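You operate a simulated robot arm through the tools that you are given. There is no shell and no other tool. Be economical: measure what you need, move in short steps, check, and stop when the job is done.

You are at the controls of a simulated two-armed robot. One attempt, no reset.

## Task
Move the small green spool from the feeder to the tray and carry it out.
Fine: hub nut on its post, tray latch shut, tray on the blue work mat, both hands; the dry box stays open.
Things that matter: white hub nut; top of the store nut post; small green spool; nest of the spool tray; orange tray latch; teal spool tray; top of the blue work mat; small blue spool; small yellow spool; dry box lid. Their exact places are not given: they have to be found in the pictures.

It is judged by the outcome, as a careful person would: the job done as asked, and still so three seconds after it is handed in. It fails if anything else is knocked over, pushed out of place, dropped, spilled or broken.

## Robot
Two 7-joint arms with two-finger parallel grippers on one trunk, on a base that drives. Base frame: it is fixed to the floor where the robot stands at the start and does not move with it; the origin is under the middle of the robot, x ahead of it, y to its left, z up. Units: m, degrees, N and s.
The left shoulder is at the start at [0.06, 0.144, 0.926], the right one opposite. Places, roughly: top of the store nut post [0.4, -0.1, 0.9]; nest of the spool tray [0.8, 0.8, 0.8]; orange tray latch [0.8, 0.9, 0.9]; top of the blue work mat [1, 1.2, 0.8]; dry box lid [0.8, 0.4, 1]. Payload 1.57 kg a hand.
Tool frame (each hand has its own): the origin (TCP) lies between the finger pads and is the grasp point; the fingertips stand 0.03 m ahead of it; z points along the fingers, y is the line along which they close. The gripper opens to 0.11 m. The fingers are 0.024 m wide and 0.012 m thick; the gripper's body (0.048 by 0.112 m) begins 0.078 m behind the TCP.
Orientation is told as [roll, pitch, yaw] about the base's x, y, z axes, in that order, counted from this pose: with the fingers straight down and closing along the base's y, the tool's x points along the base's -x, its y along +y and its z along -z.

## Interface
- The arms move only by the tool play_rows. It takes "left_series", "right_series" or both (then of equal length, played together; a hand with none holds still); each is a list of rows, each a list of 7 numbers: the turn, a rotation vector about the base's x, y, z in units of 8 degrees (1.0 is 8 degrees), then the shift along the base's x, y, z in units of 30 mm (1.0 is 30 mm), then the gripper command, from -1 (fully open) to 1 (shut), values between in proportion. In form: [[rx, ry, rz, dx, dy, dz, claw], ...]. A call has 1 to 20 rows; each row shifts and turns the commanded pose from where the row before left it. A call with a number of a shift or a turn outside -1 to 1 is refused whole. Rows are played at 5 a second. More than 0.05 m and 8.6 degrees between two rows, or a gripper value outside its range, and nothing of the call is played. A pose out of reach is approached as far as the arm can. The call stops where the force on the tool passes 70 N (or 10 N more than at its start, if that is more) or the arm is blocked; 0.2 s more then pass. The fingers move at their own pace (about 0.045 m/s each) and stop on an object; they squeeze with about 33 N. The grip force told is the motor's: it shows also when the fingers shut on nothing. Time passes only in rows, and 0.2 s behind the last, so rows that do not move let the fingers close. It gives the time, the measured TCP pose, the force on the tool (base axes), the opening and the grip force at its end, in the units of the frame above (readings bear some noise).
- Cameras (640 x 400 px; columns grow to the right, rows downward): "scene" is now at [0.0415, 0.0328, 1.5363]; the picture's right is [0.39, -0.92, 0.00], its down [-0.69, -0.29, -0.66] and it looks along [0.60, 0.26, -0.75] (base axes); focal length 281 px, centre (320, 200). "left" rides on the left gripper at [0.07, -0.016, -0.141] in its tool frame; the picture's right is [0.23, 0.97, 0.00], its down [-0.86, 0.20, -0.48] and it looks along [-0.47, 0.11, 0.88] (tool axes); focal length 222 px, centre (320, 200). "right" rides on the right gripper at [0.07, 0.016, -0.141] in its tool frame; the picture's right is [-0.23, 0.97, 0.00], its down [-0.86, -0.20, -0.48] and it looks along [-0.47, -0.11, 0.88] (tool axes); focal length 222 px, centre (320, 200).
- camera(camera): a new picture of that camera. The clock stands still meanwhile.
- lift_body(by): slides the trunk up (or, below 0, down) by that many m; the arms and the scene camera ride with it, the base frame stays. It gives what a move gives, with no picture.
- base_move(legs): drives the robot by 1 to 6 legs, each [ahead, left, turn to the left] in m, m and degrees, along the robot's own axes; the way and the turn of a leg run together, so that a leg with both is an arc; at most 1.5 m and 180 degrees a leg. The arms and the cameras ride along, it lands a little off, and it stops where it bumps. It gives what a move gives.
- aim_head(pan, tilt): turns the head with the scene camera to pan (to the left, within 86 degrees either way) and tilt (down, from -29 to 69), counted from straight ahead of the robot. It gives what a move gives.
- probe_pixels(camera, pixels): there is no depth. For up to 12 entries [column, row, z] of the newest picture of that camera ("zoom" is the newest enlarged one), the place [x, y] in the base frame at which the ray of that pixel passes the height z, good to about 0.002 m. The clock stands still meanwhile.
- close_up(camera, box): a new picture of the part [left, top, right, bottom] of that camera's present view, enlarged. The clock stands still meanwhile.
- finish_job(): hands the job in; it is judged then, once.

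Work in short steps. Measure before you move; look again where a grasp or a placing could have gone wrong, and mend it. You have 80 turns and 78 pictures in all, those below and enlarged ones among them. Open the grippers and draw the arms clear of the work before you hand the job in, unless the task says otherwise; then end with one line.

The tools are called after "Emit:" by a JSON object that holds its "method" and its "body". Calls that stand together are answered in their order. play_rows: Moves the arms, as the interface text tells. Its arguments: {"type":"object","properties":{"left_series":{"type":"array","items":{"type":"array","items":{"type":"number"}}},"right_series":{"type":"array","items":{"type":"array","items":{"type":"number"}}}},"required":[]} The other tools are called the same way: lift_body (by) slides the trunk up or down; base_move (legs) drives the base; aim_head (pan, tilt) turns the head that bears the scene camera; camera (camera) takes a picture; probe_pixels (camera, pixels) gives the place at which the rays of pixels pass given heights; close_up (camera, box) takes an enlarged picture of a part of a camera's view; finish_job () hands the job in.

At the start:

```text
clock: 0.0
left_tool_pos: [0.3209, 0.331, 1.0002]
left_tcp_rot: [0.0, 0.0, 0.0]
left_force: [-0.2, 0.4, -0.4]
left_opening: 0.1102
left_finger_force: 0.1
right_tool_pos: [0.4591, 0.0489, 0.9992]
right_tcp_rot: [0.0, -0.1, 0.0]
right_force: [0.2, -0.7, 0.7]
right_opening: 0.1098
right_finger_force: 0.1
trunk travel left (down, up): [-0.525, 0.065]
robot x, y, heading: [0.0001, 0.0011, -0.1]
head pan, tilt: [23.0, 49.0]
```

scene: 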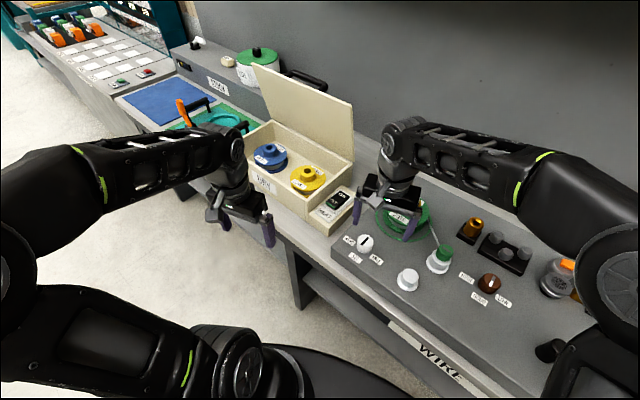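
right: 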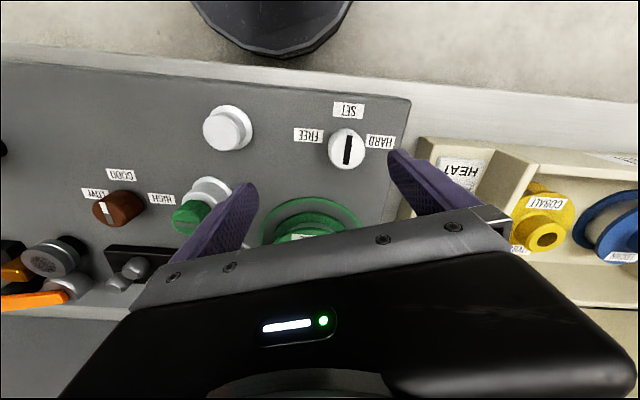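
left: 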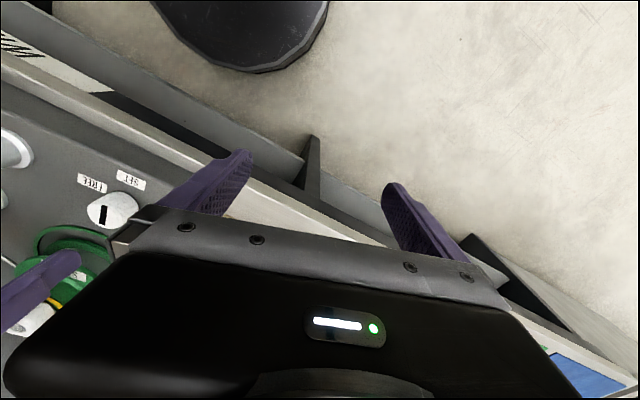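

The scene shows the feeder (green spool around 405,215), white knobs/posts at (408,278) and (440,258), a knob SET/FREE/HARD at (365,243). I enlarge the feeder and the tray area.

Emit:
{"method": "close_up", "body": {"camera": "scene", "box": [320, 160, 600, 335]}}

Emit:
{"method": "close_up", "body": {"camera": "scene", "box": [100, 30, 360, 192]}}

Emit:
{"method": "close_up", "body": {"camera": "right", "box": [60, 80, 460, 330]}}

```text
2.29 times, centred on (460, 248) of scene
```

zoom: 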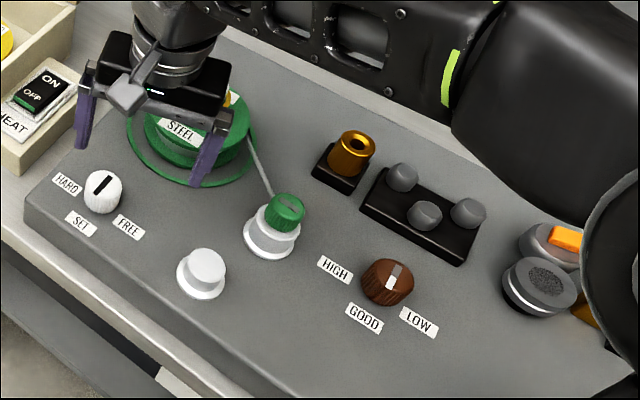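

```text
2.46 times, centred on (230, 111) of scene
```

zoom: 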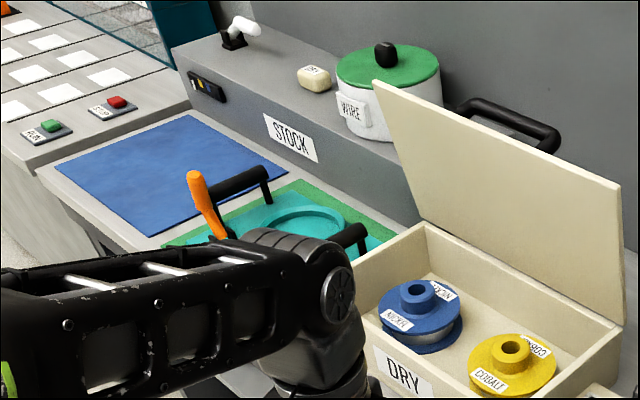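

```text
1.60 times, centred on (260, 205) of right
```

zoom: 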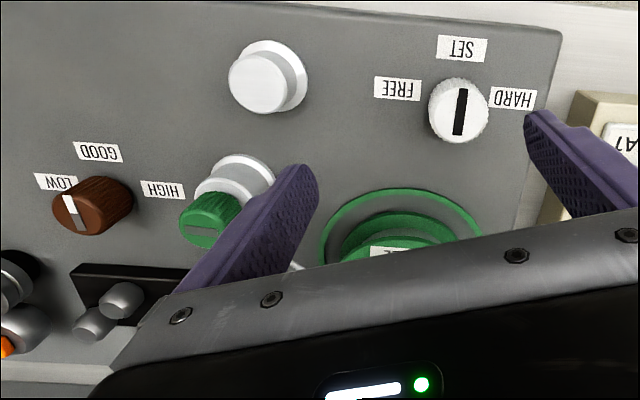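

The right hand hides the feeder spool. I raise and pull it to the right and pull the left hand back, then look again.

Emit:
{"method": "play_rows", "body": {"right_series": [[0, 0, 0, 0, 0, 1, -1], [0, 0, 0, 0, 0, 1, -1], [0, 0, 0, -0.5, -1, 1, -1], [0, 0, 0, -0.5, -1, 0, -1], [0, 0, 0, -0.5, -1, 0, -1], [0, 0, 0, 0, -1, 0, -1], [0, 0, 0, 0, -1, 0, -1], [0, 0, 0, 0, -1, 0, -1], [0, 0, 0, 0, -1, 0, -1], [0, 0, 0, 0, -1, 0, -1], [0, 0, 0, 0, -1, 0, -1]]}}

Emit:
{"method": "camera", "body": {"camera": "scene"}}

Emit:
{"method": "close_up", "body": {"camera": "scene", "box": [320, 160, 600, 335]}}

```text
clock: 2.4
left_tool_pos: [0.3205, 0.3314, 0.9993]
left_tcp_rot: [0.0, 0.1, -0.1]
left_force: [0.4, -0.1, -0.1]
left_opening: 0.1096
left_finger_force: 0.0
right_tool_pos: [0.4118, -0.2212, 1.0913]
right_tcp_rot: [0.1, 0.0, 0.0]
right_force: [-0.3, 0.4, 0.9]
right_opening: 0.1099
right_finger_force: 0.0
trunk travel left (down, up): [-0.525, 0.065]
robot x, y, heading: [-0.001, 0.0013, 0.1]
head pan, tilt: [23.0, 49.0]
```

```text
71 pictures are left
```

scene: 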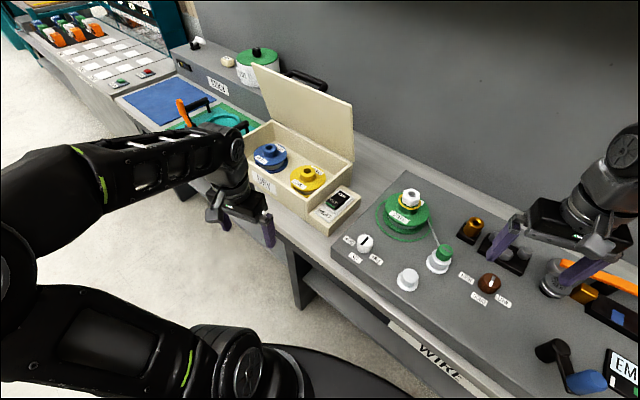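

```text
2.29 times, centred on (460, 248) of scene
```

zoom: 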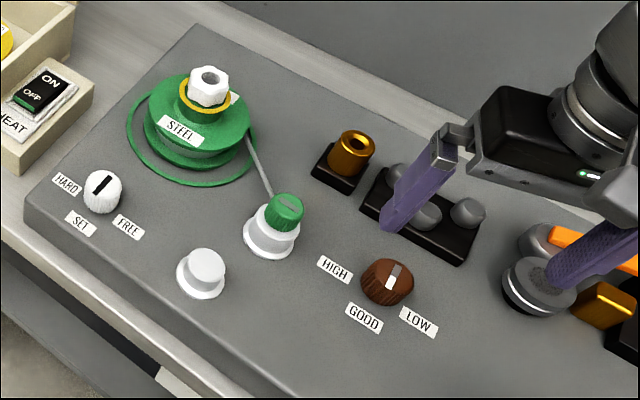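

The white hub nut sits on the green spool's hub at (410,196). I probe candidate positions and take a tighter close-up of the feeder.

Emit:
{"method": "probe_pixels", "body": {"camera": "scene", "pixels": [[408, 272, 0.9], [444, 249, 0.9], [410, 194, 0.95], [410, 194, 0.98], [405, 216, 0.9], [365, 243, 0.9], [490, 283, 0.9], [473, 228, 0.9], [309, 178, 0.9], [270, 153, 0.9], [222, 118, 0.83], [165, 101, 0.81]]}}

Emit:
{"method": "close_up", "body": {"camera": "scene", "box": [340, 170, 468, 250]}}

Emit:
{"method": "close_up", "body": {"camera": "scene", "box": [380, 220, 508, 300]}}

Emit:
{"method": "camera", "body": {"camera": "right"}}

```text
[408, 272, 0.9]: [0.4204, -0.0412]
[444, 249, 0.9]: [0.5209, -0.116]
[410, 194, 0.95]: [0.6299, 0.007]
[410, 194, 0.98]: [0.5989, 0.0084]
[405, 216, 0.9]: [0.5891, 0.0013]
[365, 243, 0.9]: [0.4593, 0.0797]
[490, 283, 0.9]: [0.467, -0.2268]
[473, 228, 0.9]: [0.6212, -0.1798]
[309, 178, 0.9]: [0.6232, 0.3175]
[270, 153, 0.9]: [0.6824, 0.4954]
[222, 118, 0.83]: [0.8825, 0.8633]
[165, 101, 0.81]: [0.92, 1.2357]
```

```text
5.00 times, centred on (404, 210) of scene
```

zoom: 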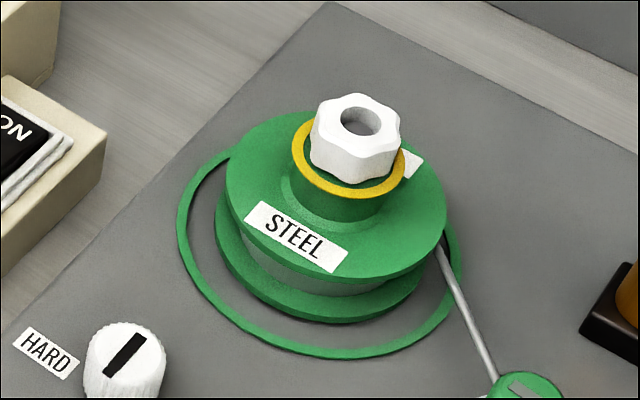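

```text
5.00 times, centred on (444, 260) of scene
```

zoom: 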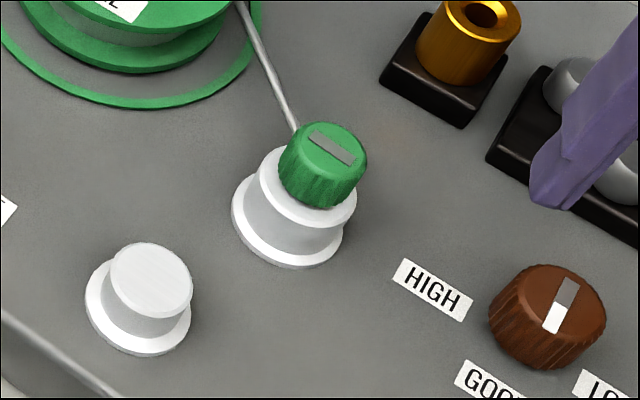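

```text
67 pictures are left
```

right: 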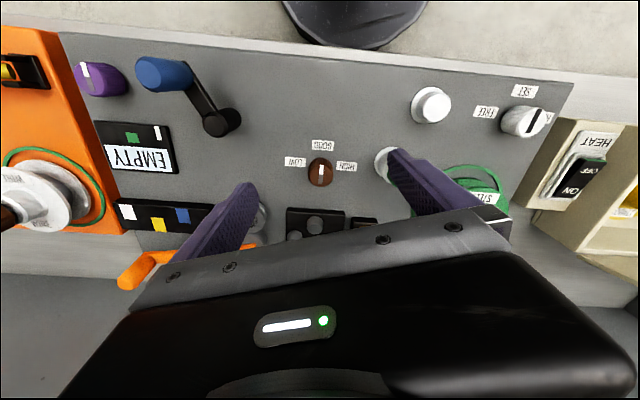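

The post at (408,278) looks like the white nut post (about 0.42,-0.04). A rod from the green-capped knob runs to the spool's side and I need to know whether it's between the flanges, so I tilt the right hand to look from a lower angle.

Emit:
{"method": "play_rows", "body": {"right_series": [[0, -1, 0, -0.5, 0.5, 0, -1], [0, -1, 0, -0.5, 0.5, 0, -1], [0, -1, 0, -0.5, 0.5, -0.5, -1], [0, -1, 0, -0.5, 0.5, -0.5, -1], [0, 0, 0, 0, 0.5, -0.5, -1], [0, 0, 0, 0, 0.5, -0.5, -1]]}}

Emit:
{"method": "camera", "body": {"camera": "right"}}

```text
clock: 3.8
left_tool_pos: [0.3207, 0.3311, 1.0]
left_tcp_rot: [-0.1, 0.0, 0.0]
left_force: [-0.7, 0.6, 0.2]
left_opening: 0.11
left_finger_force: 0.0
right_tool_pos: [0.3628, -0.1255, 1.0422]
right_tcp_rot: [-0.1, -32.1, -0.1]
right_force: [-0.3, 0.7, -0.1]
right_opening: 0.1099
right_finger_force: 0.0
right hand out of reach, approached as far as the arm can: row 5, 6
trunk travel left (down, up): [-0.525, 0.065]
robot x, y, heading: [-0.0047, 0.0023, 0.0]
head pan, tilt: [23.0, 49.0]
```

```text
66 pictures are left
```

right: 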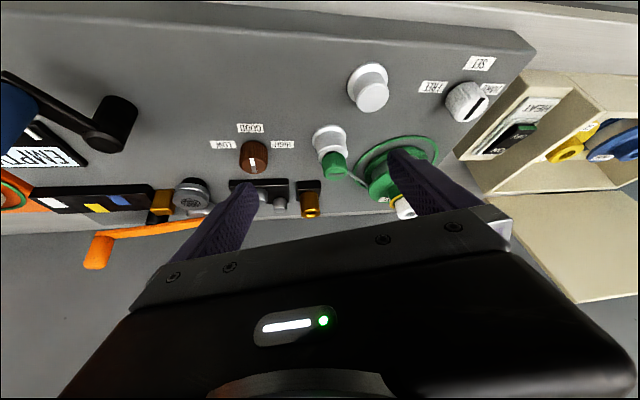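

The finger covers part of the spool; I enlarge that region (300-450, 120-230).

Emit:
{"method": "close_up", "body": {"camera": "right", "box": [300, 110, 460, 230]}}

```text
3.33 times, centred on (380, 170) of right
```

zoom: 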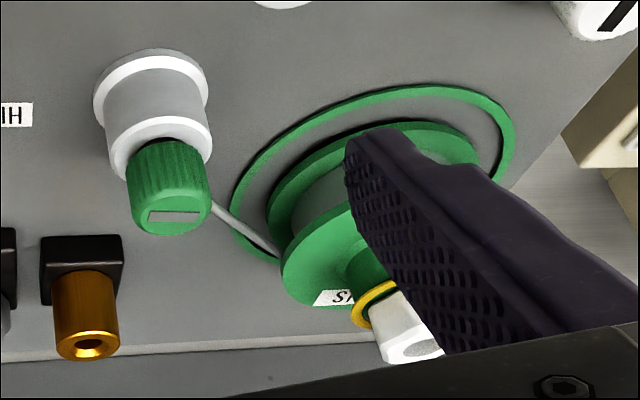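

The rod appears to go in at the spool's rim beneath the upper flange. I look from the right side by rolling the hand toward +y.

Emit:
{"method": "play_rows", "body": {"right_series": [[0, 1, 0, 0.5, -0.5, 0, -1], [0, 1, 0, 0.5, -0.5, 0, -1], [0, 1, 0, 0.5, -0.5, 0, -1], [0, 1, 0, 0.5, -0.5, 0, -1], [1, 0, 0, 0.5, -0.5, 0, -1], [1, 0, 0, 0, -0.5, 0, -1], [1, 0, 0, 0, -0.5, 0, -1], [1, 0, 0, 0, -0.5, 0, -1], [1, 0, 0, 0, -0.5, 0, -1], [1, 0, 0, 0, 0, 0, -1]]}}

Emit:
{"method": "camera", "body": {"camera": "right"}}

```text
clock: 6.0
left_tool_pos: [0.3209, 0.3312, 1.0006]
left_tcp_rot: [-0.1, 0.0, 0.0]
left_force: [-0.2, -0.4, -0.4]
left_opening: 0.1101
left_finger_force: 0.0
right_tool_pos: [0.4388, -0.2622, 1.0398]
right_tcp_rot: [48.2, -0.1, 0.1]
right_force: [0.2, 0.5, 0.6]
right_opening: 0.1102
right_finger_force: 0.0
trunk travel left (down, up): [-0.525, 0.065]
robot x, y, heading: [0.0011, 0.0028, -0.0]
head pan, tilt: [23.0, 49.0]
```

```text
64 pictures are left
```

right: 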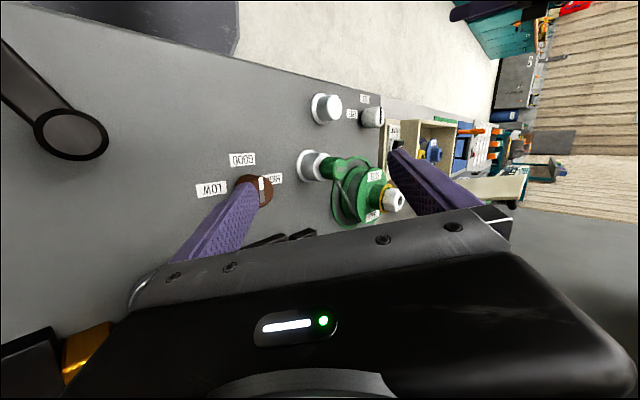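

Good side view: the spool is at (360,200). I enlarge it.

Emit:
{"method": "close_up", "body": {"camera": "right", "box": [280, 85, 440, 235]}}

```text
2.67 times, centred on (360, 160) of right
```

zoom: 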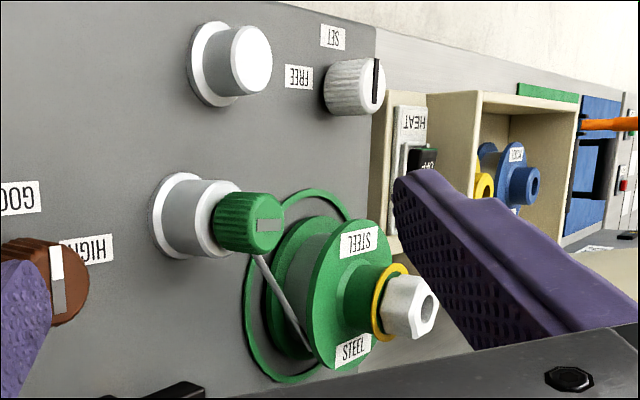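

The rod passes between the flanges tangentially (wire-like). I triangulate the nut top (hole), neck, flange, post and knob from both cameras.

Emit:
{"method": "probe_pixels", "body": {"camera": "right", "pixels": [[400.4, 199.3, 0.93], [400.4, 199.3, 0.96], [400.4, 199.3, 0.99], [334, 107, 0.86], [334, 107, 0.88], [334, 107, 0.9], [381, 202, 0.9], [381, 202, 0.93], [381, 202, 0.96]]}}

Emit:
{"method": "probe_pixels", "body": {"camera": "scene", "pixels": [[412, 194, 0.93], [412, 194, 0.96], [412, 194, 0.99], [410, 271.5, 0.86], [410, 271.5, 0.88], [410, 271.5, 0.9], [409.5, 202, 0.93], [409.5, 202, 0.96], [286, 221, 0.805], [480, 378, 0.805], [150, 130, 0.805], [331, 251, 0.85]]}}

```text
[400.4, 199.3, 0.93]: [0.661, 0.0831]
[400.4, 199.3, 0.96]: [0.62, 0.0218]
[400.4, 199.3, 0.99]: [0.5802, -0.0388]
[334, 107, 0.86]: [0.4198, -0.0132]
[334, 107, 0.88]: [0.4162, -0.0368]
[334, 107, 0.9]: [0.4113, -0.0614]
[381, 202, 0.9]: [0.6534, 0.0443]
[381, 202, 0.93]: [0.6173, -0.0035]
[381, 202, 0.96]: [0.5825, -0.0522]
```

```text
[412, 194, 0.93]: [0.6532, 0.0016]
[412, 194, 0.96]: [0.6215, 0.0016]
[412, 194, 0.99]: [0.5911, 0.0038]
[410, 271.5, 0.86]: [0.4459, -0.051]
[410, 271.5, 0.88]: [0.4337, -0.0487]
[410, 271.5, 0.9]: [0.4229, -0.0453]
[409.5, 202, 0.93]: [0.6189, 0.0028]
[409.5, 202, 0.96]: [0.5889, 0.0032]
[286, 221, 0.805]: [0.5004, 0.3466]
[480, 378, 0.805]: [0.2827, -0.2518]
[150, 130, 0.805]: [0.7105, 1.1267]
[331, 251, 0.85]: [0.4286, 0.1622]
```

Nut hole is near (0.612, 0.004, 0.967), ring about z 0.93, post top near z 0.888. I level the right hand and bring it above the nut.

Emit:
{"method": "play_rows", "body": {"right_series": [[-1, 0, 0, 0, 0, 0.7, -1], [-1, 0, 0, 0, 0.5, 0, -1], [-1, 0, 0, 0.5, 1, 0, -1], [-1, 0, 0, 0.7, 1, 0, -1], [-1, 0, 0, 0.7, 1, 0, -1], [-1, 0, 0, 0.7, 1, 0, -1], [0, 0, 0, 0.8, 1, 0, -1], [0, 0, 0, 0.8, 1, 0, -1], [0, 0, 0, 0.8, 1, 0, -1], [0, 0, 0, 0.77, 1.0, 0, -1], [0, 0, 0, 0, 0.38, 0, -1]]}}

Emit:
{"method": "camera", "body": {"camera": "right"}}

Emit:
{"method": "close_up", "body": {"camera": "right", "box": [240, 110, 400, 210]}}

```text
clock: 8.4
left_tool_pos: [0.3198, 0.3312, 0.9999]
left_tcp_rot: [0.1, -0.2, 0.0]
left_force: [0.0, -0.3, -0.2]
left_opening: 0.1096
left_finger_force: 0.0
right_tool_pos: [0.5706, -0.0613, 1.061]
right_tcp_rot: [0.1, -0.3, -0.1]
right_force: [-0.5, -0.3, 0.1]
right_opening: 0.11
right_finger_force: 0.1
right hand out of reach, approached as far as the arm can: row 9, 10, 11
trunk travel left (down, up): [-0.525, 0.065]
robot x, y, heading: [0.0004, -0.0005, -0.1]
head pan, tilt: [23.0, 49.0]
```

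```text
62 pictures are left
```

right: 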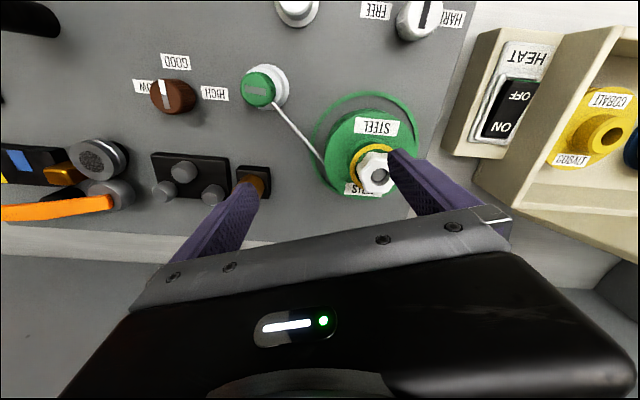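

```text
4.00 times, centred on (320, 160) of right
```

zoom: 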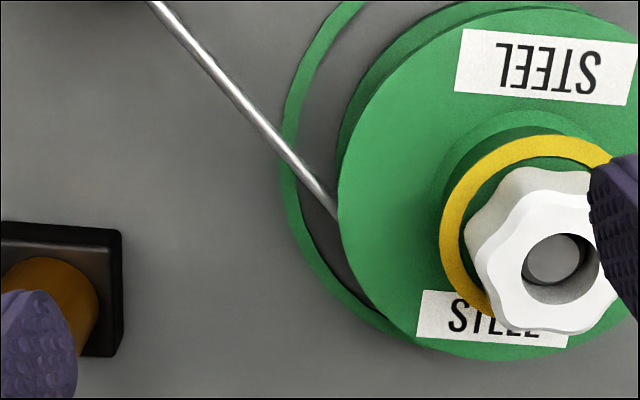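

The right hand is out of reach at x>0.57, so I turn the base to square up with the bench (slanted ~19°) and drive a bit closer.

Emit:
{"method": "base_move", "body": {"legs": [[0, 0, -19], [0.08, 0, 0]]}}

Emit:
{"method": "camera", "body": {"camera": "scene"}}

```text
clock: 10.5
left_tool_pos: [0.4871, 0.1856, 1.0]
left_tcp_rot: [0.0, 0.1, -18.6]
left_force: [0.6, 0.2, -0.2]
left_opening: 0.11
left_finger_force: 0.0
right_tool_pos: [0.5964, -0.265, 1.0599]
right_tcp_rot: [0.0, -0.1, -18.8]
right_force: [0.6, -0.6, -0.9]
right_opening: 0.11
right_finger_force: 0.0
trunk travel left (down, up): [-0.525, 0.065]
robot x, y, heading: [0.0719, -0.0243, -18.7]
head pan, tilt: [23.0, 49.0]
```

```text
60 pictures are left
```

scene: 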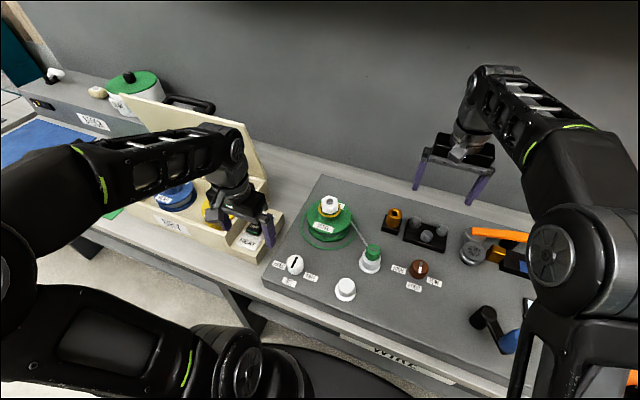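

The nut is now on the left hand's side of the robot, so the left hand will handle it. I raise it and move over the nut.

Emit:
{"method": "play_rows", "body": {"left_series": [[0, 0, 0, 0, 0, 1, -1], [0, 0, 0, 0, 0, 1, -1], [0, 0, 0, 0.6, -1, 0, -1], [0, 0, 0, 0.7, -1, 0, -1], [0, 0, 0, 0.7, -1, 0, -1], [0, 0, 0, 0.7, -1, 0, -1], [0, 0, 0, 0.7, -1, 0, -1], [0, 0, 0, 0.7, -1, 0, -1], [0, 0, 0, 0, 0, 0, -1]]}}

Emit:
{"method": "camera", "body": {"camera": "left"}}

Emit:
{"method": "close_up", "body": {"camera": "left", "box": [240, 120, 400, 220]}}

```text
clock: 12.5
left_tool_pos: [0.6066, 0.007, 1.0572]
left_tcp_rot: [0.0, 0.0, -18.7]
left_force: [-0.5, 0.3, -0.1]
left_opening: 0.11
left_finger_force: 0.2
right_tool_pos: [0.595, -0.2653, 1.0613]
right_tcp_rot: [-0.1, -0.3, -18.7]
right_force: [-0.2, 0.3, 0.6]
right_opening: 0.1099
right_finger_force: 0.1
trunk travel left (down, up): [-0.525, 0.065]
robot x, y, heading: [0.0734, -0.0252, -18.6]
head pan, tilt: [23.0, 49.0]
```

```text
59 pictures are left
```

left: 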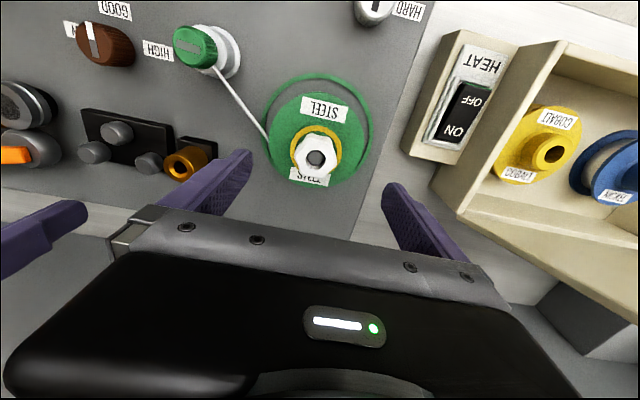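

```text
4.00 times, centred on (320, 170) of left
```

zoom: 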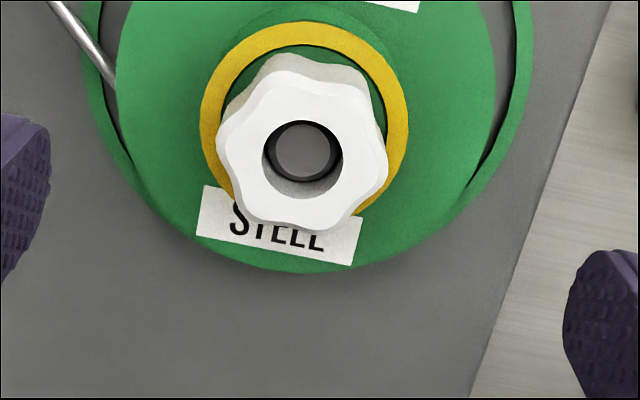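

The nut's lobes lie along the finger axis; yawing +24° puts the fingers on the valleys. I probe the hole centre (315.5,157.5) and top outline to set position.

Emit:
{"method": "probe_pixels", "body": {"camera": "left", "pixels": [[315.5, 157.5, 0.96], [315.5, 157.5, 0.967], [315.5, 157.5, 0.975], [221, 64, 0.9], [318, 160, 0.93]]}}

Emit:
{"method": "probe_pixels", "body": {"camera": "scene", "pixels": [[329.5, 203, 0.96], [329.5, 203, 0.967], [329.5, 203, 0.975], [345, 284, 0.88], [345, 284, 0.89], [345, 284, 0.9]]}}

```text
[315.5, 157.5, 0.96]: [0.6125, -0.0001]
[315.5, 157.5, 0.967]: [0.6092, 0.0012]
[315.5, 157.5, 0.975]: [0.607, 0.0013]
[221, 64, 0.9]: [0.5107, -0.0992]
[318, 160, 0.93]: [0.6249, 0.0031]
```

```text
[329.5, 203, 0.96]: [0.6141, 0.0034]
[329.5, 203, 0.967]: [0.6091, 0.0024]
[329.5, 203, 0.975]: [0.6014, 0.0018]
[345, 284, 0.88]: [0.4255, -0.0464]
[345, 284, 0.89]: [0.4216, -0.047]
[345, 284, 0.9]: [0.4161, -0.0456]
```

Nut centre is about (0.609, 0.0015), top 0.967. I yaw +24°, centre and descend to TCP z 0.968.

Emit:
{"method": "play_rows", "body": {"left_series": [[0, 0, 1, 0.08, -0.18, 0, -1], [0, 0, 1, 0, 0, 0, -1], [0, 0, 1, 0, 0, 0, -1], [0, 0, 0, 0, 0, -0.8, -1], [0, 0, 0, 0, 0, -0.8, -1], [0, 0, 0, 0, 0, -0.8, -1], [0, 0, 0, 0, 0, -0.56, -1], [0, 0, 0, 0, 0, 0, -1]]}}

Emit:
{"method": "camera", "body": {"camera": "left"}}

```text
clock: 14.3
left_tool_pos: [0.6108, 0.0, 0.9713]
left_tcp_rot: [0.0, -0.1, 5.3]
left_force: [-0.2, -0.4, 0.7]
left_opening: 0.11
left_finger_force: 0.0
right_tool_pos: [0.5973, -0.2645, 1.0604]
right_tcp_rot: [0.1, -0.2, -18.7]
right_force: [0.0, 0.2, 0.5]
right_opening: 0.1099
right_finger_force: 0.1
trunk travel left (down, up): [-0.525, 0.065]
robot x, y, heading: [0.0765, -0.0246, -18.7]
head pan, tilt: [23.0, 49.0]
```

```text
57 pictures are left
```

left: 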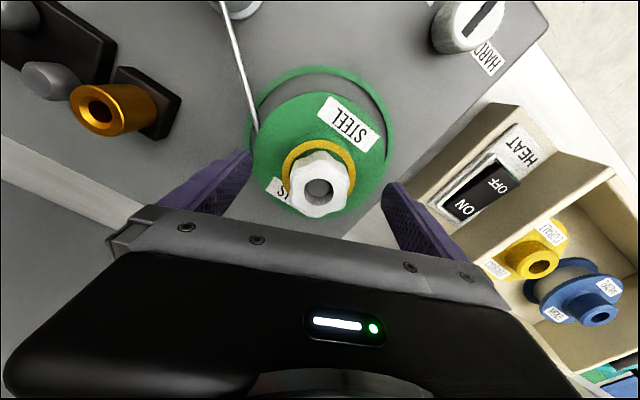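

The nut is centred between the fingers at (320,187). I close.

Emit:
{"method": "play_rows", "body": {"left_series": [[0, 0, 0, 0, 0, 0, 1], [0, 0, 0, 0, 0, 0, 1], [0, 0, 0, 0, 0, 0, 1], [0, 0, 0, 0, 0, 0, 1], [0, 0, 0, 0, 0, 0, 1], [0, 0, 0, 0, 0, 0, 1]]}}

Emit:
{"method": "camera", "body": {"camera": "left"}}

```text
clock: 15.7
left_tool_pos: [0.611, -0.0004, 0.9722]
left_tcp_rot: [0.1, 0.0, 5.3]
left_force: [0.6, -3.8, 0.3]
left_opening: 0.0469
left_finger_force: 33.2
right_tool_pos: [0.5948, -0.2654, 1.0606]
right_tcp_rot: [0.0, -0.2, -18.8]
right_force: [-0.5, 0.1, 0.1]
right_opening: 0.11
right_finger_force: 0.1
trunk travel left (down, up): [-0.525, 0.065]
robot x, y, heading: [0.0738, -0.0264, -18.8]
head pan, tilt: [23.0, 49.0]
```

```text
56 pictures are left
```

left: 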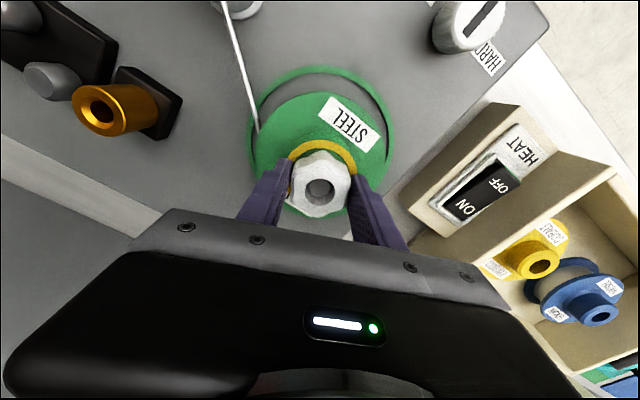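

Gripped at 0.047. I try a small lift and watch the force in case it is threaded.

Emit:
{"method": "play_rows", "body": {"left_series": [[0, 0, 0, 0, 0, 0.1, 1], [0, 0, 0, 0, 0, 0.1, 1], [0, 0, 0, 0, 0, 0.1, 1], [0, 0, 0, 0, 0, 0, 1]]}}

Emit:
{"method": "camera", "body": {"camera": "left"}}

```text
clock: 16.7
left_tool_pos: [0.6106, -0.0002, 0.979]
left_tcp_rot: [0.1, 0.2, 5.3]
left_force: [-0.9, -6.7, -21.6]
left_opening: 0.0473
left_finger_force: 33.2
right_tool_pos: [0.5967, -0.2653, 1.0599]
right_tcp_rot: [0.2, -0.2, -18.7]
right_force: [-0.6, 0.5, -0.7]
right_opening: 0.1099
right_finger_force: 0.1
trunk travel left (down, up): [-0.525, 0.065]
robot x, y, heading: [0.0741, -0.0261, -18.6]
head pan, tilt: [23.0, 49.0]
```

```text
55 pictures are left
```

left: 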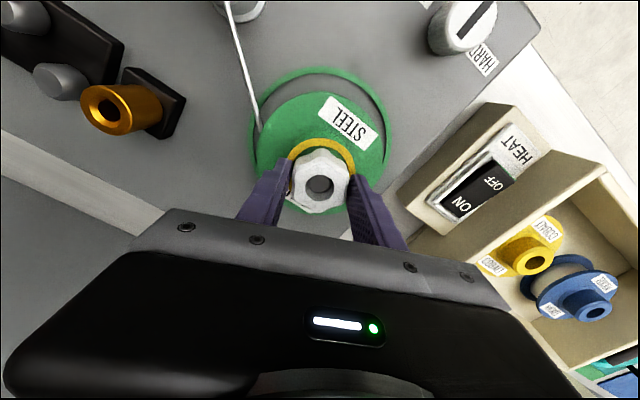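

The lift met 21 N resistance, so the nut is threaded. I go back down and turn it counter-clockwise 80°.

Emit:
{"method": "play_rows", "body": {"left_series": [[0, 0, 0, 0, 0, -0.25, 1], [0, 0, 1, 0, 0, 0, 1], [0, 0, 1, 0, 0, 0, 1], [0, 0, 1, 0, 0, 0, 1], [0, 0, 1, 0, 0, 0, 1], [0, 0, 1, 0, 0, 0, 1], [0, 0, 1, 0, 0, 0, 1], [0, 0, 1, 0, 0, 0, 1], [0, 0, 1, 0, 0, 0, 1], [0, 0, 1, 0, 0, 0, 1], [0, 0, 1, 0, 0, 0, 1], [0, 0, 0, 0, 0, 0, 1]]}}

Emit:
{"method": "camera", "body": {"camera": "left"}}

```text
clock: 19.3
left_tool_pos: [0.6121, -0.0007, 0.9725]
left_tcp_rot: [-0.1, 0.1, 85.4]
left_force: [13.6, -6.9, 21.3]
left_opening: 0.047
left_finger_force: 32.6
right_tool_pos: [0.594, -0.2659, 1.0614]
right_tcp_rot: [0.1, -0.2, -18.8]
right_force: [0.3, -0.2, 0.6]
right_opening: 0.11
right_finger_force: 0.1
trunk travel left (down, up): [-0.525, 0.065]
robot x, y, heading: [0.0739, -0.0281, -18.6]
head pan, tilt: [23.0, 49.0]
```

```text
54 pictures are left
```

left: 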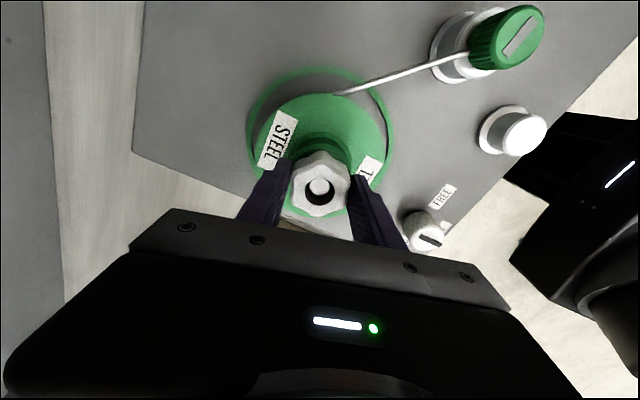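

The nut turned with the fingers and pushes up 21 N on the tool; the gold ring is no longer visible. I lift gently.

Emit:
{"method": "play_rows", "body": {"left_series": [[0, 0, 0, 0, 0, 0.15, 1], [0, 0, 0, 0, 0, 0.15, 1], [0, 0, 0, 0, 0, 0.1, 1], [0, 0, 0, 0, 0, 0, 1]]}}

Emit:
{"method": "close_up", "body": {"camera": "left", "box": [220, 60, 420, 260]}}

```text
clock: 20.3
left_tool_pos: [0.6119, 0.0017, 0.9804]
left_tcp_rot: [0.3, 0.0, 85.4]
left_force: [12.6, -1.8, -21.8]
left_opening: 0.047
left_finger_force: 32.7
right_tool_pos: [0.598, -0.2642, 1.0593]
right_tcp_rot: [0.1, 0.1, -18.7]
right_force: [0.3, 0.3, 0.1]
right_opening: 0.11
right_finger_force: 0.0
trunk travel left (down, up): [-0.525, 0.065]
robot x, y, heading: [0.0757, -0.027, -18.6]
head pan, tilt: [23.0, 49.0]
```

```text
2.00 times, centred on (320, 160) of left
```

zoom: 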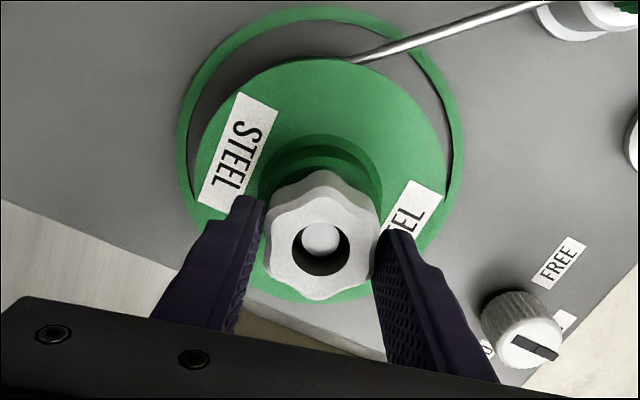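

Still held. I release, turn the hand back 120°, regrip and continue unscrewing.

Emit:
{"method": "play_rows", "body": {"left_series": [[0, 0, 0, 0, 0, -0.3, 1], [0, 0, 0, 0, 0, 0, -1], [0, 0, 0, 0, 0, 0, -1], [0, 0, 0, 0, 0, 0, -1], [0, 0, -1, 0, 0, 0, -1], [0, 0, -1, 0, 0, 0, -1], [0, 0, -1, 0, 0, 0, -1], [0, 0, -1, 0, 0, 0, -1], [0, 0, -1, 0, 0, 0, -1], [0, 0, -1, 0, 0, 0, -1], [0, 0, -1, 0, 0, 0, -1], [0, 0, -1, 0, 0, 0, -1], [0, 0, -1, 0, 0, 0, -1], [0, 0, -1, 0, 0, 0, -1], [0, 0, -1, 0, 0, 0, -1], [0, 0, -1, 0, 0, 0, -1], [0, 0, -1, 0, 0, 0, -1], [0, 0, -1, 0, 0, 0, -1], [0, 0, -1, 0, 0, 0, -1], [0, 0, 0, 0, 0, 0, -1]]}}

Emit:
{"method": "close_up", "body": {"camera": "left", "box": [220, 60, 420, 260]}}

Emit:
{"method": "camera", "body": {"camera": "scene"}}

```text
clock: 24.5
left_tool_pos: [0.6103, -0.0003, 0.9759]
left_tcp_rot: [0.1, 0.0, -34.8]
left_force: [-0.6, 0.6, 0.1]
left_opening: 0.1102
left_finger_force: 0.0
right_tool_pos: [0.5959, -0.2649, 1.0606]
right_tcp_rot: [0.0, -0.2, -18.6]
right_force: [0.9, 0.8, 0.4]
right_opening: 0.1099
right_finger_force: 0.0
trunk travel left (down, up): [-0.525, 0.065]
robot x, y, heading: [0.0774, -0.0256, -18.8]
head pan, tilt: [23.0, 49.0]
```

```text
2.00 times, centred on (320, 160) of left
```

zoom: 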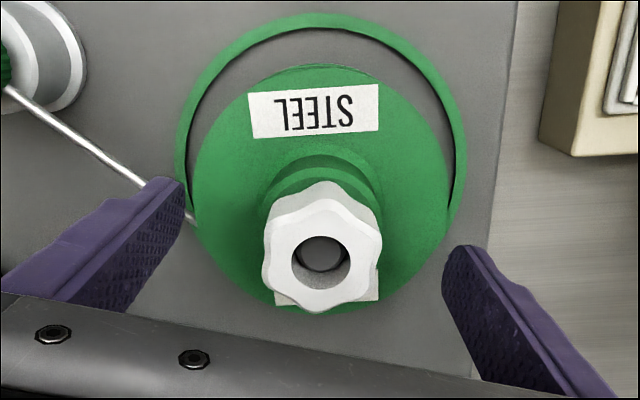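

```text
51 pictures are left
```

scene: 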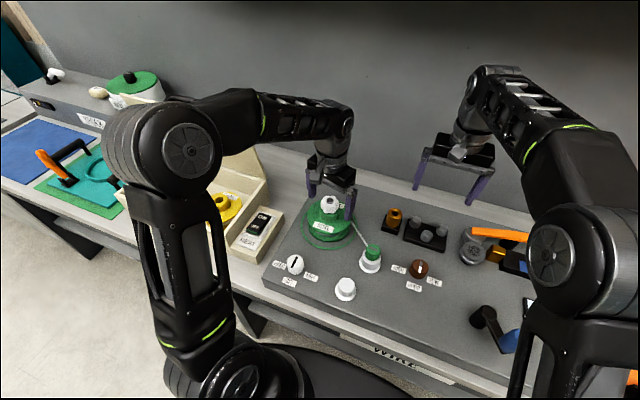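

I regrip and turn a further 120°.

Emit:
{"method": "play_rows", "body": {"left_series": [[0, 0, 0, 0, 0, -0.1, 1], [0, 0, 0, 0, 0, 0, 1], [0, 0, 0, 0, 0, 0, 1], [0, 0, 0, 0, 0, 0, 1], [0, 0, 1, 0, 0, 0, 1], [0, 0, 1, 0, 0, 0, 1], [0, 0, 1, 0, 0, 0, 1], [0, 0, 1, 0, 0, 0, 1], [0, 0, 1, 0, 0, 0, 1], [0, 0, 1, 0, 0, 0, 1], [0, 0, 1, 0, 0, 0, 1], [0, 0, 1, 0, 0, 0, 1], [0, 0, 1, 0, 0, 0, 1], [0, 0, 1, 0, 0, 0, 1], [0, 0, 1, 0, 0, 0, 1], [0, 0, 1, 0, 0, 0, 1], [0, 0, 1, 0, 0, 0, 1], [0, 0, 1, 0, 0, 0, 1], [0, 0, 1, 0, 0, 0, 1], [0, 0, 0, 0, 0, 0, 1]]}}

Emit:
{"method": "play_rows", "body": {"left_series": [[0, 0, 0, 0, 0, 0.15, 1], [0, 0, 0, 0, 0, 0.15, 1], [0, 0, 0, 0, 0, 0, 1]]}}

Emit:
{"method": "close_up", "body": {"camera": "left", "box": [220, 60, 420, 260]}}

```text
clock: 28.7
left_tool_pos: [0.6121, 0.0003, 0.9725]
left_tcp_rot: [-0.1, 0.0, 85.4]
left_force: [13.1, -12.4, 19.4]
left_opening: 0.0469
left_finger_force: 33.0
right_tool_pos: [0.5966, -0.2671, 1.061]
right_tcp_rot: [0.1, -0.1, -18.8]
right_force: [-0.6, -0.1, -0.3]
right_opening: 0.11
right_finger_force: 0.0
trunk travel left (down, up): [-0.525, 0.065]
robot x, y, heading: [0.0782, -0.0258, -18.6]
head pan, tilt: [23.0, 49.0]
```

```text
clock: 29.5
left_tool_pos: [0.613, 0.0017, 0.9781]
left_tcp_rot: [0.3, -0.2, 85.4]
left_force: [9.6, -6.8, -22.7]
left_opening: 0.0475
left_finger_force: 33.7
right_tool_pos: [0.598, -0.2644, 1.0598]
right_tcp_rot: [0.0, 0.0, -18.7]
right_force: [0.4, 0.5, -0.3]
right_opening: 0.1101
right_finger_force: 0.0
trunk travel left (down, up): [-0.525, 0.065]
robot x, y, heading: [0.0728, -0.0262, -18.7]
head pan, tilt: [23.0, 49.0]
```

```text
2.00 times, centred on (320, 160) of left
```

zoom: 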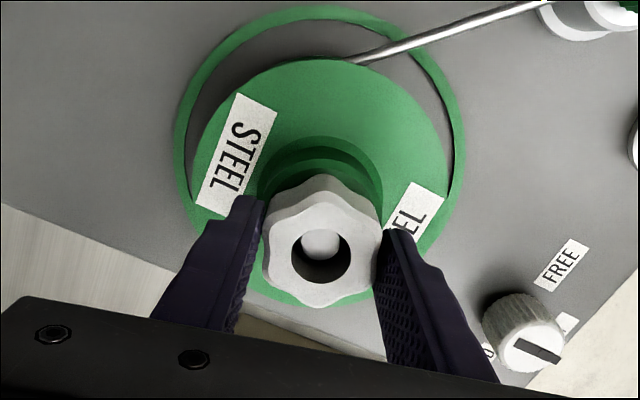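

The nut still holds but seems to be rising (about 200° turned). I do a bigger cycle: open, back 176°, grip, turn 176° on.

Emit:
{"method": "play_rows", "body": {"left_series": [[0, 0, 0, 0, 0, -0.1, -1], [0, 0, 0, 0, 0, 0, -1], [0, 0, 0, 0, 0, 0, -1], [0, 0, -1, 0, 0, 0, -1], [0, 0, -1, 0, 0, 0, -1], [0, 0, -1, 0, 0, 0, -1], [0, 0, -1, 0, 0, 0, -1], [0, 0, -1, 0, 0, 0, -1], [0, 0, -1, 0, 0, 0, -1], [0, 0, -1, 0, 0, 0, -1], [0, 0, -1, 0, 0, 0, -1], [0, 0, -1, 0, 0, 0, -1], [0, 0, -1, 0, 0, 0, -1], [0, 0, -1, 0, 0, 0, -1], [0, 0, -1, 0, 0, 0, -1], [0, 0, -1, 0, 0, 0, -1], [0, 0, -1, 0, 0, 0, -1], [0, 0, -1, 0, 0, 0, -1], [0, 0, -1, 0, 0, 0, -1], [0, 0, -1, 0, 0, 0, -1]]}}

Emit:
{"method": "play_rows", "body": {"left_series": [[0, 0, -1, 0, 0, 0, -1], [0, 0, -1, 0, 0, 0, -1], [0, 0, -1, 0, 0, 0, -1], [0, 0, -1, 0, 0, 0, -1], [0, 0, -1, 0, 0, 0, -1], [0, 0, 0, 0, 0, 0, 1], [0, 0, 0, 0, 0, 0, 1], [0, 0, 0, 0, 0, 0, 1], [0, 0, 0, 0, 0, 0, 1], [0, 0, 1, 0, 0, 0, 1], [0, 0, 1, 0, 0, 0, 1], [0, 0, 1, 0, 0, 0, 1], [0, 0, 1, 0, 0, 0, 1], [0, 0, 1, 0, 0, 0, 1], [0, 0, 1, 0, 0, 0, 1], [0, 0, 1, 0, 0, 0, 1], [0, 0, 1, 0, 0, 0, 1], [0, 0, 1, 0, 0, 0, 1], [0, 0, 1, 0, 0, 0, 1], [0, 0, 1, 0, 0, 0, 1]]}}

Emit:
{"method": "play_rows", "body": {"left_series": [[0, 0, 1, 0, 0, 0, 1], [0, 0, 1, 0, 0, 0, 1], [0, 0, 1, 0, 0, 0, 1], [0, 0, 1, 0, 0, 0, 1], [0, 0, 1, 0, 0, 0, 1], [0, 0, 1, 0, 0, 0, 1], [0, 0, 1, 0, 0, 0, 1], [0, 0, 1, 0, 0, 0, 1], [0, 0, 1, 0, 0, 0, 1], [0, 0, 1, 0, 0, 0, 1], [0, 0, 1, 0, 0, 0, 1], [0, 0, 0, 0, 0, 0, 1]]}}

Emit:
{"method": "play_rows", "body": {"left_series": [[0, 0, 0, 0, 0, 0.15, 1], [0, 0, 0, 0, 0, 0.15, 1], [0, 0, 0, 0, 0, 0, 1]]}}

Emit:
{"method": "close_up", "body": {"camera": "left", "box": [220, 60, 420, 260]}}

```text
clock: 33.7
left_tool_pos: [0.6112, 0.0011, 0.9794]
left_tcp_rot: [0.1, 0.1, -50.9]
left_force: [-1.1, -0.3, -0.2]
left_opening: 0.11
left_finger_force: 0.1
right_tool_pos: [0.5959, -0.2657, 1.0608]
right_tcp_rot: [-0.1, -0.2, -18.7]
right_force: [-0.5, -0.1, 0.6]
right_opening: 0.1101
right_finger_force: 0.1
trunk travel left (down, up): [-0.525, 0.065]
robot x, y, heading: [0.0769, -0.0296, -18.5]
head pan, tilt: [23.0, 49.0]
```

```text
clock: 37.9
left_tool_pos: [0.6116, 0.0001, 0.9794]
left_tcp_rot: [0.1, -0.2, -2.5]
left_force: [10.7, 1.1, 20.4]
left_opening: 0.0469
left_finger_force: 33.1
right_tool_pos: [0.5951, -0.2645, 1.0617]
right_tcp_rot: [0.1, -0.2, -18.7]
right_force: [-0.5, 0.2, 1.4]
right_opening: 0.1098
right_finger_force: 0.1
trunk travel left (down, up): [-0.525, 0.065]
robot x, y, heading: [0.0746, -0.025, -18.5]
head pan, tilt: [23.0, 49.0]
```

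```text
clock: 40.5
left_tool_pos: [0.61, -0.0016, 0.9777]
left_tcp_rot: [-0.1, -0.1, 85.3]
left_force: [6.6, -11.8, 15.3]
left_opening: 0.0472
left_finger_force: 33.8
right_tool_pos: [0.594, -0.2666, 1.0614]
right_tcp_rot: [0.1, -0.3, -18.7]
right_force: [1.0, -0.2, -0.2]
right_opening: 0.1099
right_finger_force: 0.2
trunk travel left (down, up): [-0.525, 0.065]
robot x, y, heading: [0.0731, -0.0235, -18.8]
head pan, tilt: [23.0, 49.0]
```

```text
clock: 41.3
left_tool_pos: [0.611, -0.0001, 0.9864]
left_tcp_rot: [0.2, -0.1, 85.3]
left_force: [5.7, -10.0, -5.7]
left_opening: 0.0468
left_finger_force: 32.5
right_tool_pos: [0.5963, -0.2652, 1.0592]
right_tcp_rot: [0.1, -0.1, -18.6]
right_force: [0.3, -0.5, 0.4]
right_opening: 0.1098
right_finger_force: 0.0
trunk travel left (down, up): [-0.525, 0.065]
robot x, y, heading: [0.0754, -0.0258, -18.7]
head pan, tilt: [23.0, 49.0]
```

```text
2.00 times, centred on (320, 160) of left
```

zoom: 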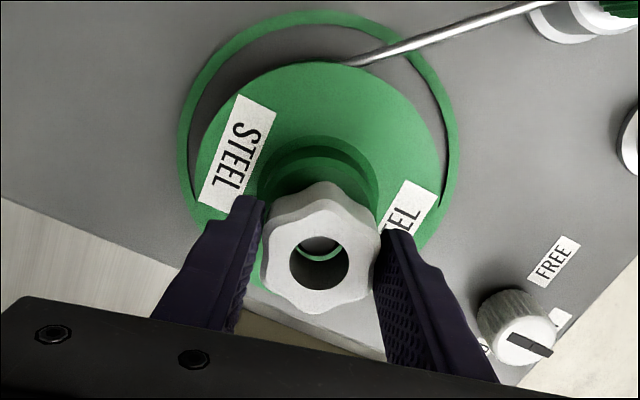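

The force has dropped to 6 N and through the hole I see green instead of the spindle: the nut is off. I lift it 90 mm.

Emit:
{"method": "play_rows", "body": {"left_series": [[0, 0, 0, 0, 0, 0.3, 1], [0, 0, 0, 0, 0, 0.5, 1], [0, 0, 0, 0, 0, 0.7, 1], [0, 0, 0, 0, 0, 0.7, 1], [0, 0, 0, 0, 0, 0.8, 1], [0, 0, 0, 0, 0, 0, 1]]}}

Emit:
{"method": "camera", "body": {"camera": "left"}}

Emit:
{"method": "camera", "body": {"camera": "scene"}}

```text
clock: 42.7
left_tool_pos: [0.6103, 0.0014, 1.0793]
left_tcp_rot: [-0.1, 0.0, 85.3]
left_force: [-0.1, 0.2, -1.2]
left_opening: 0.0467
left_finger_force: 33.1
right_tool_pos: [0.5952, -0.265, 1.0609]
right_tcp_rot: [0.1, -0.1, -18.8]
right_force: [-0.2, -1.0, 0.2]
right_opening: 0.11
right_finger_force: 0.1
trunk travel left (down, up): [-0.525, 0.065]
robot x, y, heading: [0.0769, -0.0223, -18.6]
head pan, tilt: [23.0, 49.0]
```

```text
48 pictures are left
```

left: 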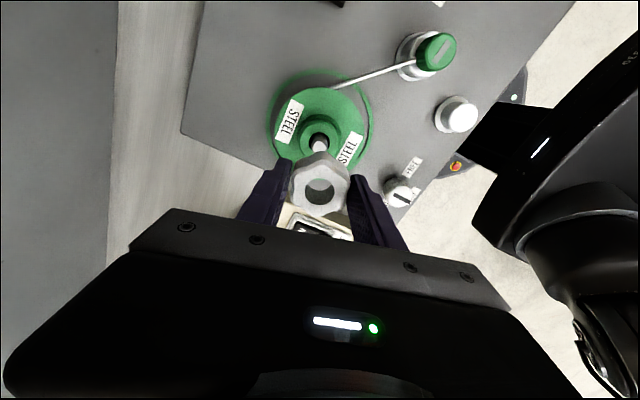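

```text
47 pictures are left
```

scene: 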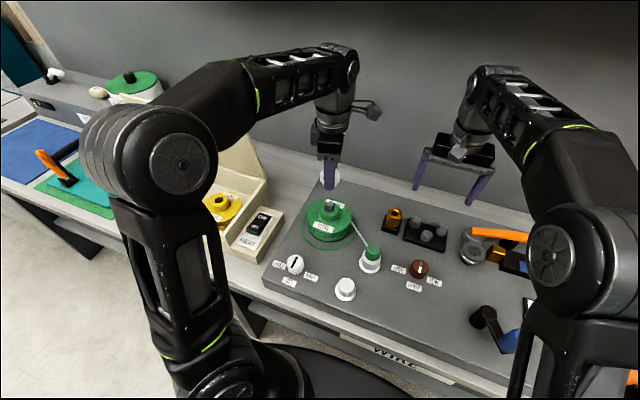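

The nut is free. I triangulate the post top: left camera (462,116), scene close-up.

Emit:
{"method": "probe_pixels", "body": {"camera": "left", "pixels": [[462, 116, 0.87], [462, 116, 0.88], [462, 116, 0.89], [462, 116, 0.9], [318, 140, 0.95], [318, 140, 0.96]]}}

Emit:
{"method": "close_up", "body": {"camera": "scene", "box": [300, 180, 420, 305]}}

Emit:
{"method": "close_up", "body": {"camera": "left", "box": [380, 70, 500, 145]}}

```text
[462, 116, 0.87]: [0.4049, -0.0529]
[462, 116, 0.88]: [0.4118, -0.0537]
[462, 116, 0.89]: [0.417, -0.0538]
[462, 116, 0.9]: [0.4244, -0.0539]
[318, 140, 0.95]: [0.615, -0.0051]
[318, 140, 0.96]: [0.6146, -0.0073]
```

```text
3.20 times, centred on (360, 242) of scene
```

zoom: 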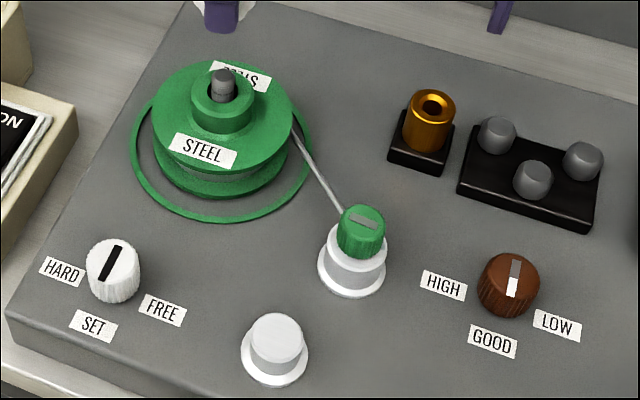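

```text
5.33 times, centred on (440, 108) of left
```

zoom: 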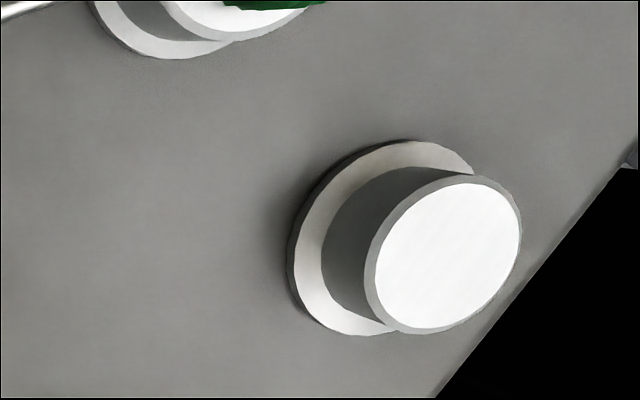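

Refine with centre of the white face in both pictures.

Emit:
{"method": "probe_pixels", "body": {"camera": "zoom", "pixels": [[445, 255, 0.88], [445, 255, 0.89], [445, 255, 0.9]]}}

Emit:
{"method": "probe_pixels", "body": {"camera": "scene", "pixels": [[346.9, 283.2, 0.88], [346.9, 283.2, 0.89], [346.9, 283.2, 0.9]]}}

```text
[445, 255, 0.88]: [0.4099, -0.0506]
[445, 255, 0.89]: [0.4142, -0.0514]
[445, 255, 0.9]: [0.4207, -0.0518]
```

```text
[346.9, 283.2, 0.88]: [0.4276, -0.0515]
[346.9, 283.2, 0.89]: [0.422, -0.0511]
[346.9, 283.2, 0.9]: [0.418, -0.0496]
```

Post top ≈ (0.419, -0.051, 0.898). I carry the nut over it at z≈1.0, turning the yaw back.

Emit:
{"method": "play_rows", "body": {"left_series": [[0, 0, -1, -0.5, -0.14, 0, 1], [0, 0, -1, -0.5, -0.14, 0, 1], [0, 0, -1, -0.5, -0.14, 0, 1], [0, 0, -1, -0.5, -0.14, 0, 1], [0, 0, -1, -0.5, -0.14, 0, 1], [0, 0, -1, -0.5, -0.14, 0, 1], [0, 0, -1, -0.5, -0.14, 0, 1], [0, 0, -1, -0.5, -0.14, 0, 1], [0, 0, -1, -0.5, -0.14, 0, 1], [0, 0, -1, -0.5, -0.14, -0.5, 1], [0, 0, -1, -0.5, -0.14, -0.5, 1], [0, 0, -1, -0.5, -0.14, -0.5, 1], [0, 0, -1, -0.37, -0.06, -0.5, 1], [0, 0, 0, 0, 0, -0.5, 1], [0, 0, 0, 0, 0, 0, 1]]}}

Emit:
{"method": "camera", "body": {"camera": "left"}}

Emit:
{"method": "close_up", "body": {"camera": "scene", "box": [280, 200, 440, 300]}}

```text
clock: 45.9
left_tool_pos: [0.4207, -0.051, 1.0012]
left_tcp_rot: [-0.1, 0.0, -18.8]
left_force: [0.1, 0.5, -0.9]
left_opening: 0.0469
left_finger_force: 32.7
right_tool_pos: [0.5954, -0.2647, 1.0612]
right_tcp_rot: [0.0, -0.3, -18.6]
right_force: [-0.1, 0.4, 0.1]
right_opening: 0.1103
right_finger_force: 0.1
trunk travel left (down, up): [-0.525, 0.065]
robot x, y, heading: [0.0742, -0.0285, -18.6]
head pan, tilt: [23.0, 49.0]
```

```text
44 pictures are left
```

left: 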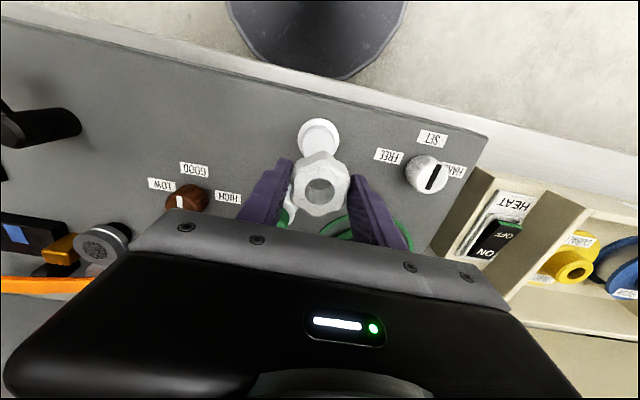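

```text
4.00 times, centred on (360, 250) of scene
```

zoom: 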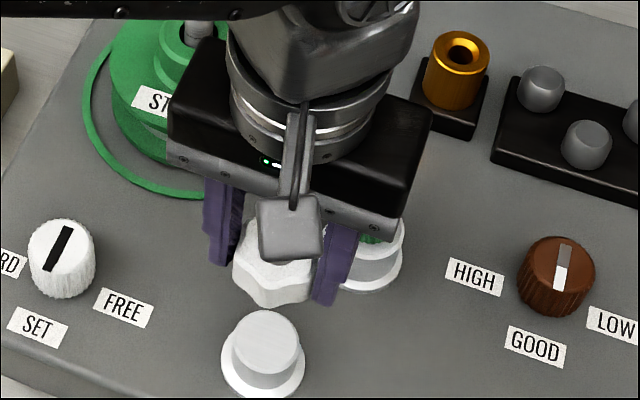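

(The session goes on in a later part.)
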